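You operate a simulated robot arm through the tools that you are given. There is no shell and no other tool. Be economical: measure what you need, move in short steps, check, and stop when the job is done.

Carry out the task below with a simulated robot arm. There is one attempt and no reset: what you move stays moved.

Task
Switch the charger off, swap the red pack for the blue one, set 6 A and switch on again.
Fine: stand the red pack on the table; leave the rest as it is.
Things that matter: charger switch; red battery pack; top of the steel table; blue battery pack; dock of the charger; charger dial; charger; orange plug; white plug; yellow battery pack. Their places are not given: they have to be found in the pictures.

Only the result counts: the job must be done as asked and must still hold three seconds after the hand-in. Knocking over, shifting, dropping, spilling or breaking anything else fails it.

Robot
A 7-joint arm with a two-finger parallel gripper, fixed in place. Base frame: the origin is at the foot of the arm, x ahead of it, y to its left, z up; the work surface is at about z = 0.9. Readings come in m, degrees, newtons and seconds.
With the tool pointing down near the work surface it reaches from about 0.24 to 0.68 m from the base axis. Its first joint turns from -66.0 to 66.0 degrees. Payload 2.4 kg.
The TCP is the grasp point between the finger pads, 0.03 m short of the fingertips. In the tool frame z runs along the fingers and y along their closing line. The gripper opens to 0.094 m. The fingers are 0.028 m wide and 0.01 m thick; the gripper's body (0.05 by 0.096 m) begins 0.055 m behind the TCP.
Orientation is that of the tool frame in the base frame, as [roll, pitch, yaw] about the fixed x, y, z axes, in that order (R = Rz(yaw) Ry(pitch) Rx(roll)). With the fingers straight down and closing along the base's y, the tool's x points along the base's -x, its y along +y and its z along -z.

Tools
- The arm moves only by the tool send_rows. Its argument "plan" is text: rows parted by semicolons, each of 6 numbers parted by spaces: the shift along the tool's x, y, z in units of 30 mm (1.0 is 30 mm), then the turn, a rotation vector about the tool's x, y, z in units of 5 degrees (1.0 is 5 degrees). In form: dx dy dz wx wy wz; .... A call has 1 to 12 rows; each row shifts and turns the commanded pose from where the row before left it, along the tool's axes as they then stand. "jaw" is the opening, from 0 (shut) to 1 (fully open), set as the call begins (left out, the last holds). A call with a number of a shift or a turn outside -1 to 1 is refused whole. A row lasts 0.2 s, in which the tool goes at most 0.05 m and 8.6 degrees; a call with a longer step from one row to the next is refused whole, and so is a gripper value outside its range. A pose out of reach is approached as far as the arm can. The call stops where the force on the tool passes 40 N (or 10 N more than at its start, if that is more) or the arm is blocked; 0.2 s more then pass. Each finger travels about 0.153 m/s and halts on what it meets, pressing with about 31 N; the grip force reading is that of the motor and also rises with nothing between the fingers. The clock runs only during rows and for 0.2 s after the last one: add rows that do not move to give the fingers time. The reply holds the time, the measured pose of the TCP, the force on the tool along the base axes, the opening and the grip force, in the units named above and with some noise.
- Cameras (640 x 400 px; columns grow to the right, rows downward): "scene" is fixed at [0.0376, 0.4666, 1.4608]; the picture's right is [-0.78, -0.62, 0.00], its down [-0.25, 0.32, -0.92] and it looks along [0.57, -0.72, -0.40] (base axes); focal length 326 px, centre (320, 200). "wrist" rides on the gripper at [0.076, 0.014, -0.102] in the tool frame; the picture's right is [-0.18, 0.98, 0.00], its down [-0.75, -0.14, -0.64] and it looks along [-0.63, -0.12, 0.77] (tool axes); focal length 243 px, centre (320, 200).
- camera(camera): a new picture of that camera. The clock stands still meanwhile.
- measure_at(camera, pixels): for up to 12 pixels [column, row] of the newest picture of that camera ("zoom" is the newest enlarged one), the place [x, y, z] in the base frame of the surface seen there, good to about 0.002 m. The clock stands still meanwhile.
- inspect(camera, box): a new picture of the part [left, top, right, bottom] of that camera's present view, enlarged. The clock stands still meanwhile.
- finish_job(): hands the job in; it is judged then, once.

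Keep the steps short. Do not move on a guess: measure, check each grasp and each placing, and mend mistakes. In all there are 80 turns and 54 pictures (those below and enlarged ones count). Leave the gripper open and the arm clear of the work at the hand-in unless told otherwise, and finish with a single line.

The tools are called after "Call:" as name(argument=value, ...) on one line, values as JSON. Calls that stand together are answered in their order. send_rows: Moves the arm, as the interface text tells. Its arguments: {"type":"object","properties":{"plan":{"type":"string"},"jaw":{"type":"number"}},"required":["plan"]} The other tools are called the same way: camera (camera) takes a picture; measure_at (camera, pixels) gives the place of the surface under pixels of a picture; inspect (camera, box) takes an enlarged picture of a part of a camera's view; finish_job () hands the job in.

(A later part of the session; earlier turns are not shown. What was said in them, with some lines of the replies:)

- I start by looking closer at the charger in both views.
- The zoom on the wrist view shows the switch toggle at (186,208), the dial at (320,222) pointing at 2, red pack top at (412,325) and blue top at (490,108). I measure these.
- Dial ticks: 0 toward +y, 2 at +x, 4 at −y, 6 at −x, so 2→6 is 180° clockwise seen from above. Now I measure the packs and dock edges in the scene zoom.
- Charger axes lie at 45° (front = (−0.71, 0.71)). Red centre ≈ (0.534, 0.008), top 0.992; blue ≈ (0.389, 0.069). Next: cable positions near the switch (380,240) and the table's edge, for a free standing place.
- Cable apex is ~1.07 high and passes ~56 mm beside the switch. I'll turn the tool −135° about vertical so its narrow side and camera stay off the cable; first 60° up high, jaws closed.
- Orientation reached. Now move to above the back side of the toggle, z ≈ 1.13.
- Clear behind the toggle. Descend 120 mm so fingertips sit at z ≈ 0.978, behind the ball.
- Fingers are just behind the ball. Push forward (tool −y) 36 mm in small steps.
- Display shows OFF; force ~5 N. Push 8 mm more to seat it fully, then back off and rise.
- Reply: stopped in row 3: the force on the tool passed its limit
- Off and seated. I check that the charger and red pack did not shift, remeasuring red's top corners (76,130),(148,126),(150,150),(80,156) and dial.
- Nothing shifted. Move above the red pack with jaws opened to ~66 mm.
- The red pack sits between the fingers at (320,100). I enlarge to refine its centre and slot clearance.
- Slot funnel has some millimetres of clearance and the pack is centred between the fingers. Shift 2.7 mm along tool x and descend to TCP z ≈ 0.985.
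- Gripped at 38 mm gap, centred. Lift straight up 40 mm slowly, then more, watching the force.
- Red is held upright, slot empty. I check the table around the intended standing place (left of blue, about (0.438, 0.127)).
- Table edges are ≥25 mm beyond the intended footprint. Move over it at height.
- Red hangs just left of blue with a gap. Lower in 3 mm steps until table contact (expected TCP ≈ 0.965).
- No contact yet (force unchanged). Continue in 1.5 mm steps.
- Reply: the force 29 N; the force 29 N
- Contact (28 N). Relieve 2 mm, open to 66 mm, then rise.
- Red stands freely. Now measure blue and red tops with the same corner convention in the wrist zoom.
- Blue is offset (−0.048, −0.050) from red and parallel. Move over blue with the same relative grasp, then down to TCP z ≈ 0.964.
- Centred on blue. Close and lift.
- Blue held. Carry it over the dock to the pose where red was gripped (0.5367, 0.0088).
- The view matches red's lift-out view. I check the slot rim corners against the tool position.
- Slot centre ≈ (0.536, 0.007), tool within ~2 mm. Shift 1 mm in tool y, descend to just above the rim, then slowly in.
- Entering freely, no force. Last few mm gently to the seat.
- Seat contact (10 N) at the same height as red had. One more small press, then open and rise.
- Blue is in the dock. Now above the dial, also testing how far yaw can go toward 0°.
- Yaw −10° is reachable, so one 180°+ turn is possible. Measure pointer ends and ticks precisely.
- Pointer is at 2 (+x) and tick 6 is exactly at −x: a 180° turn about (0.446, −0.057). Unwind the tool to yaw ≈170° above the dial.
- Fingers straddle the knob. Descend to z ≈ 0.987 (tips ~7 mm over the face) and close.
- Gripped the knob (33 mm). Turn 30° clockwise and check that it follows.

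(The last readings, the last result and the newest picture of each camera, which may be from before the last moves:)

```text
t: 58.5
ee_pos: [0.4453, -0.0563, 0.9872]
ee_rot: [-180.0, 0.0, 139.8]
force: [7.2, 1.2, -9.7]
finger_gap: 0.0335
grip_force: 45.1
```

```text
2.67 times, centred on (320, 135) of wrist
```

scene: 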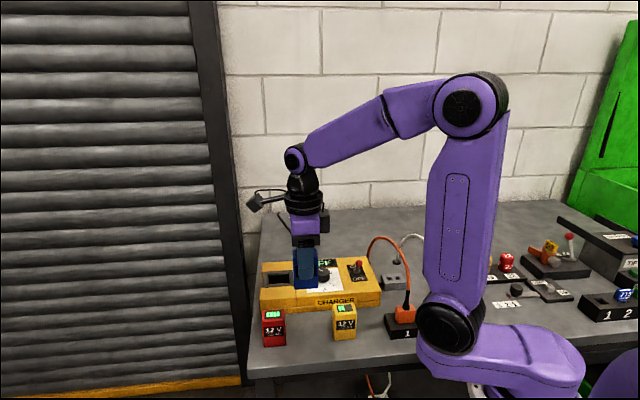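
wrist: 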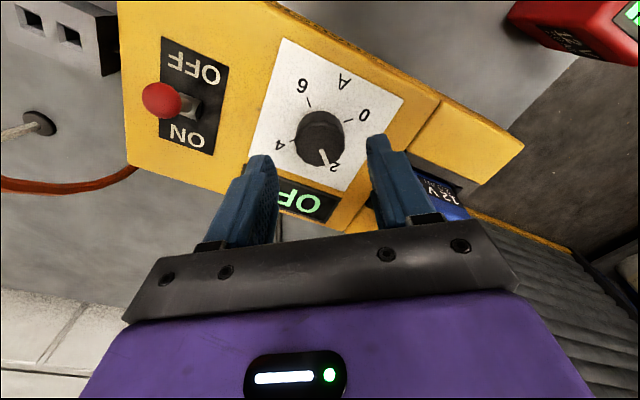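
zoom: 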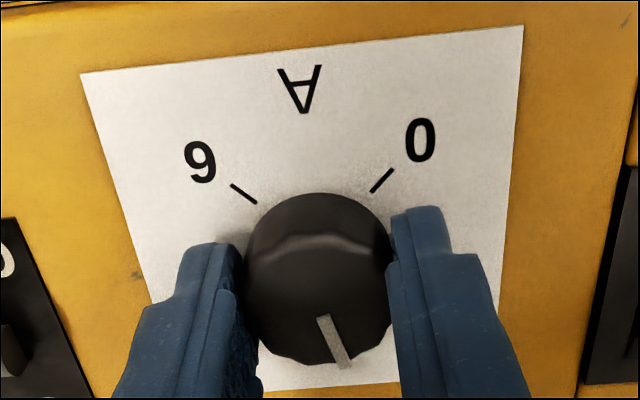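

The pointer turns along with the fingers, forces are modest. Continue with the remaining 150° in parts.

Call:
send_rows(plan="0 0 0 0 0 1;0 0 0 0 0 1;0 0 0 0 0 1;0 0 0 0 0 1;0 0 0 0 0 1;0 0 0 0 0 1;0 0 0 0 0 1;0 0 0 0 0 1;0 0 0 0 0 1;0 0 0 0 0 1;0 0 0 0 0 1;0 0 0 0 0 1")

Call:
send_rows(plan="0 0 0 0 0 1;0 0 0 0 0 1;0 0 0 0 0 1;0 0 0 0 0 1;0 0 0 0 0 1;0 0 0 0 0 1;0 0 0 0 0 1;0 0 0 0 0 1;0 0 0 0 0 1;0 0 0 0 0 1;0 0 0 0 0 1;0 0 0 0 0 1")

Call:
inspect(camera="wrist", box=[200, 60, 440, 210])

```text
t: 61.0
ee_pos: [0.4447, -0.0576, 0.9857]
ee_rot: [-179.9, 0.0, 79.6]
force: [-4.8, -4.4, 7.6]
finger_gap: 0.0336
grip_force: 45.3
```

```text
t: 63.6
ee_pos: [0.4449, -0.0572, 0.9877]
ee_rot: [-179.9, 0.1, 19.8]
force: [-17.9, -0.2, 9.0]
finger_gap: 0.0333
grip_force: 44.9
```

```text
2.67 times, centred on (320, 135) of wrist
```

zoom: 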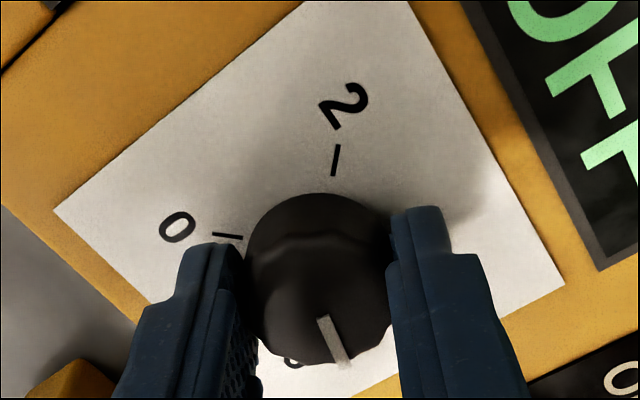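

No slip. Last 30°.

Call:
send_rows(plan="0 0 0 0 0 1;0 0 0 0 0 1;0 0 0 0 0 1;0 0 0 0 0 1;0 0 0 0 0 1;0 0 0 0 0 1;0 0 0 0 0 0")

Call:
inspect(camera="wrist", box=[200, 60, 440, 210])

Call:
inspect(camera="scene", box=[250, 200, 410, 320])

```text
t: 65.2
ee_pos: [0.4445, -0.0553, 0.9874]
ee_rot: [-179.9, 0.1, -10.1]
force: [-13.2, 3.5, -7.1]
finger_gap: 0.0333
grip_force: 45.3
```

```text
2.67 times, centred on (320, 135) of wrist
```

zoom: 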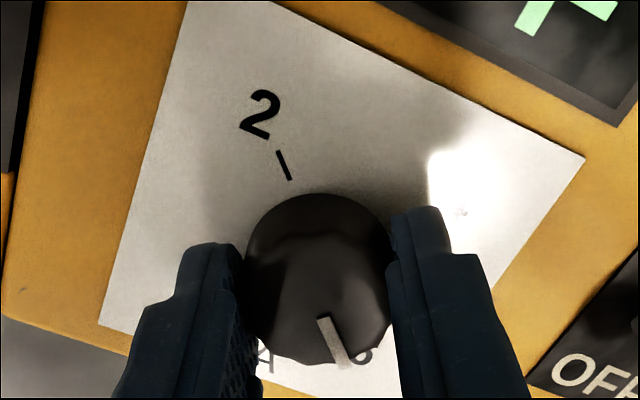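

```text
3.33 times, centred on (330, 260) of scene
```

zoom: 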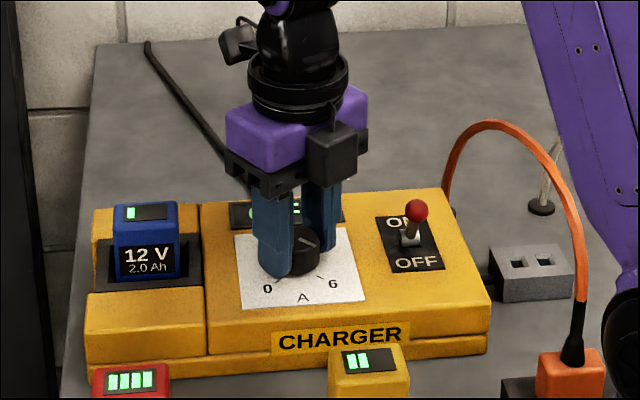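

Pointer lies opposite tick 2, i.e. at 6. Open, rise and inspect.

Call:
send_rows(plan="0 0 0 0 0 0;0 0 0 0 0 0;0 0 -0.5 0 0 0;0 0 -1 0 0 0;0 0 -1 0 0 0;0 0 -1 0 0 0;0 0 -0.5 0 0 0;0 0 0 0 0 0", jaw=0.6)

Call:
inspect(camera="scene", box=[295, 250, 350, 300])

Call:
inspect(camera="wrist", box=[240, 20, 400, 160])

```text
t: 67.0
ee_pos: [0.446, -0.0573, 1.1072]
ee_rot: [-180.0, 0.0, -10.0]
force: [0.5, 0.1, 1.2]
finger_gap: 0.0565
grip_force: 0.2
```

```text
8.00 times, centred on (322, 275) of scene
```

zoom: 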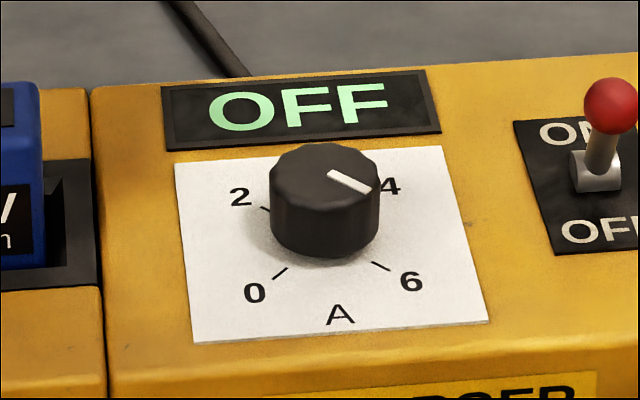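

```text
2.86 times, centred on (320, 90) of wrist
```

zoom: 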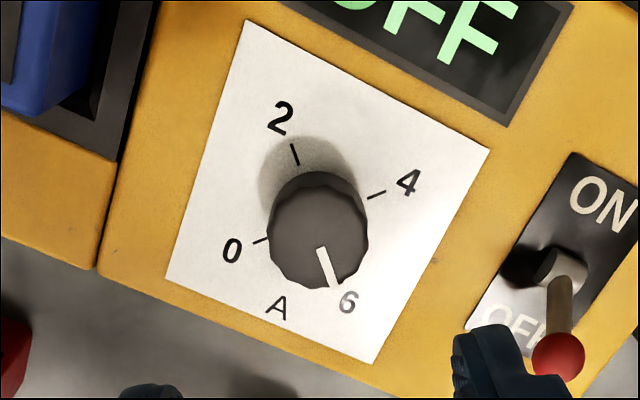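

The dial points to 6. I confirm numerically with the pointer's ends (320,250)→(336,284).

Call:
measure_at(camera="zoom", pixels=[[320, 250], [328, 267], [336, 283], [295, 155], [375, 194], [262, 239], [556, 360], [560, 275]])

```text
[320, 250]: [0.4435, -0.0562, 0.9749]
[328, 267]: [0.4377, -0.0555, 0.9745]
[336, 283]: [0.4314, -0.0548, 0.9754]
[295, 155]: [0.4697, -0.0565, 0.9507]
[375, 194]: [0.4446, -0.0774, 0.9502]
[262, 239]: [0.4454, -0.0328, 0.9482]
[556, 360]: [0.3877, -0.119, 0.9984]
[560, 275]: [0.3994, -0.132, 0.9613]
```

Call:
inspect(camera="scene", box=[305, 258, 341, 290])

```text
12.50 times, centred on (323, 274) of scene
```

zoom: 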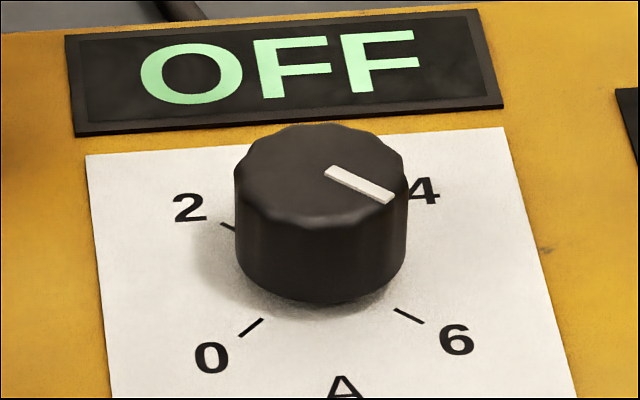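

Call:
measure_at(camera="zoom", pixels=[[328, 172], [335, 175], [342, 178], [350, 181], [357, 184], [364, 187], [371, 190], [378, 193], [385, 196], [390, 198]])

Call:
measure_at(camera="zoom", pixels=[[222, 224], [228, 227], [234, 230], [397, 310], [404, 314], [412, 318], [420, 322], [240, 334], [250, 327], [260, 320]])

```text
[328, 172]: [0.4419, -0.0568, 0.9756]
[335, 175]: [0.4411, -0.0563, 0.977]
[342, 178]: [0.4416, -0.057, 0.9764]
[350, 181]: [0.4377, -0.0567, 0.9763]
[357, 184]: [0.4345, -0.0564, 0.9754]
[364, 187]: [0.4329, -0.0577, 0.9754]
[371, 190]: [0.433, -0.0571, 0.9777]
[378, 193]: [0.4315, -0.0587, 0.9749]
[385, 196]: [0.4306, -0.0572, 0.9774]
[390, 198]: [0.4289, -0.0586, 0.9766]
```

```text
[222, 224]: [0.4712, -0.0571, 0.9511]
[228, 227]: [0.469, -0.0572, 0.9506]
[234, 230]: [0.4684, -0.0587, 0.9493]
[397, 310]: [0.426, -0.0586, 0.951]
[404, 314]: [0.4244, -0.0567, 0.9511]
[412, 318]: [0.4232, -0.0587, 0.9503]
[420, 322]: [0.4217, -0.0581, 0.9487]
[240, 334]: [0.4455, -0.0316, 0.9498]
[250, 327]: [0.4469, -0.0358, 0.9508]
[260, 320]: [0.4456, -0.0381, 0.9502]
```

Pointer is at 6 within measurement noise (the 180° turn was exact). Now turn back to yaw 45°, close, and move to the front side of the toggle.

Call:
send_rows(plan="0 0 0 0 0 -1;0 0 0 0 0 -1;0 0 0 0 0 -1;0 0 0 0 0 -1;0 0 0 0 0 -1;0 0 0 0 0 -1;0 0 0 0 0 -1;0 0 0 0 0 -1;0 0 0 0 0 -1;0 0 0 0 0 -1;0 0 0 0 0 -1;0 0 0 0 0 0", jaw=0)

Call:
send_rows(plan="-0.7165 -0.25 0 0 0 0;-0.7165 -0.25 0 0 0 0;-0.7165 -0.25 0 0 0 0;-0.7165 -0.25 0 0 0 0;0 0 0 0 0 0;0 0 0.8 0 0 0;0 0 0.8 0 0 0;0 0 0 0 0 0")

Call:
inspect(camera="scene", box=[280, 180, 440, 310])

Call:
camera(camera="wrist")

```text
t: 69.7
ee_pos: [0.4455, -0.0565, 1.1083]
ee_rot: [-180.0, 0.1, 45.0]
force: [0.3, 0.1, -0.5]
finger_gap: 0.0002
grip_force: 30.8
```

```text
t: 71.5
ee_pos: [0.3617, -0.0965, 1.0588]
ee_rot: [180.0, -0.1, 44.9]
force: [0.4, -0.5, -0.2]
finger_gap: 0.0
grip_force: 31.2
```

```text
3.08 times, centred on (360, 245) of scene
```

zoom: 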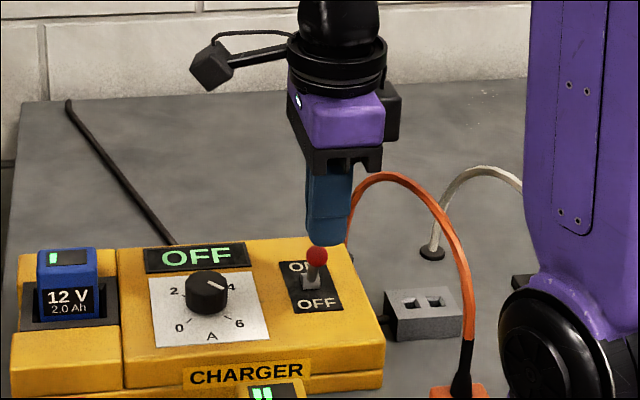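

```text
14 pictures are left
```

wrist: 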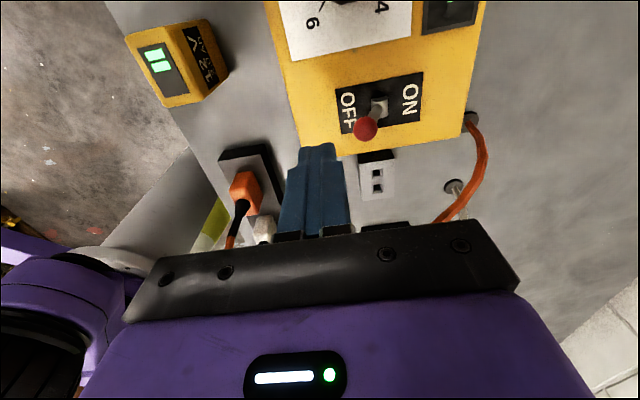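

Fingers are on the front side, cable clear. Descend to z ≈ 1.01.

Call:
send_rows(plan="0 0 0.8 0 0 0;0 0 0.83 0 0 0;0 0 0 0 0 0")

Call:
send_rows(plan="0 0.2 0 0 0 0;0 0.2 0 0 0 0;0 0.2 0 0 0 0;0 0.2 0 0 0 0;0 0.2 0 0 0 0;0 0.2 0 0 0 0;0 0 0 0 0 0")

Call:
inspect(camera="scene", box=[280, 180, 440, 310])

```text
t: 72.2
ee_pos: [0.3625, -0.095, 1.0096]
ee_rot: [-180.0, 0.0, 44.9]
force: [0.0, -0.1, 0.4]
finger_gap: 0.0
grip_force: 31.2
```

```text
t: 73.8
ee_pos: [0.3896, -0.122, 1.01]
ee_rot: [-180.0, 0.0, 44.8]
force: [-1.3, -0.6, -0.2]
finger_gap: 0.0
grip_force: 30.9
```

```text
3.08 times, centred on (360, 245) of scene
```

zoom: 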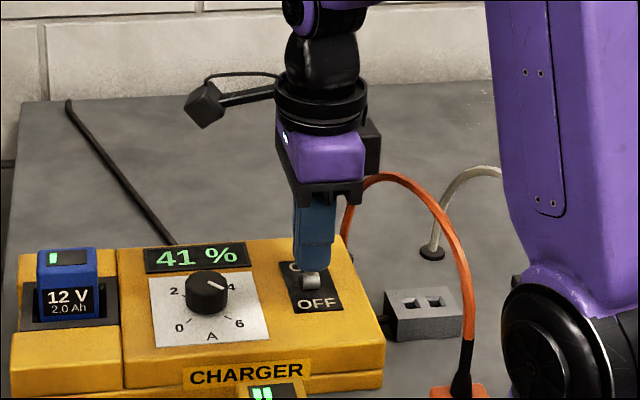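

Display reads 41 % — charging; the toggle has snapped over. Back off, rise, move clear and open.

Call:
send_rows(plan="0 -0.5 0 0 0 0;0 -0.5 0 0 0 0;0 0 -1 0 0 0;0 0 -1 0 0 0;0 0 -1 0 0 0;0 0 -1 0 0 0;0 0 -1 0 0 0;0 0 -1 0 0 0;0 0 0 0 0 0")

Call:
send_rows(plan="0 0 -0.5 0 0 0;0 0 0 0 0 0;0 0 0 0 0 0;0 0 0 0 0 0", jaw=1)

Call:
inspect(camera="scene", box=[240, 220, 480, 370])

Call:
inspect(camera="scene", box=[295, 245, 375, 300])

```text
t: 75.8
ee_pos: [0.3671, -0.0994, 1.1907]
ee_rot: [-179.9, 0.1, 44.9]
force: [0.0, -0.3, -1.1]
finger_gap: 0.0
grip_force: 31.1
```

```text
t: 76.8
ee_pos: [0.3699, -0.1003, 1.2057]
ee_rot: [180.0, 0.0, 44.8]
force: [-0.3, 0.3, -0.4]
finger_gap: 0.094
grip_force: 0.0
```

```text
2.67 times, centred on (360, 295) of scene
```

zoom: 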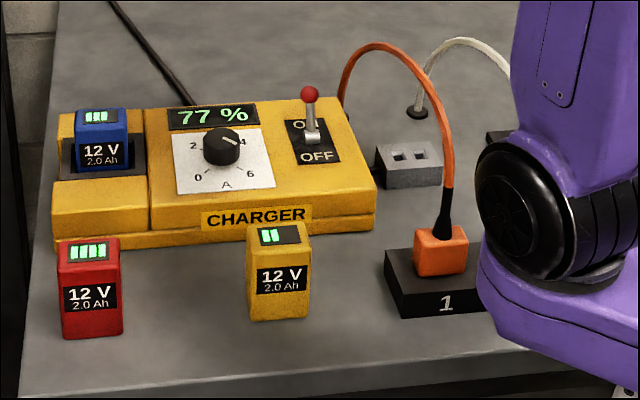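

```text
7.27 times, centred on (335, 272) of scene
```

zoom: 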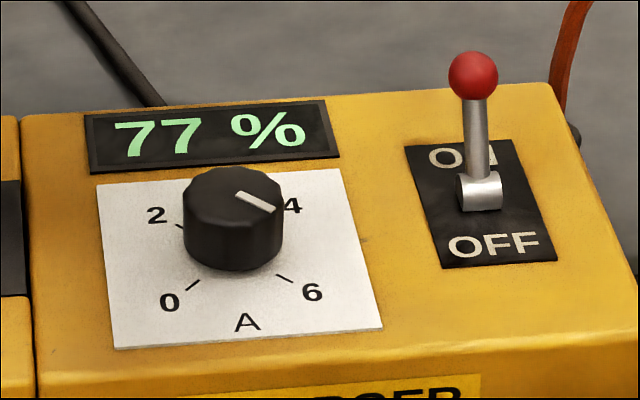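

The blue pack is charging (77 % and rising), the switch is on and the dial is at 6. Red stands on the table, nothing else has moved, and the gripper is open and clear. I hand in.

Call:
finish_job()

```text
The job is handed in.
```

Job done: the charger was switched off, red was swapped for blue, 6 A was set and it is on again and charging; the red pack stands on the table.
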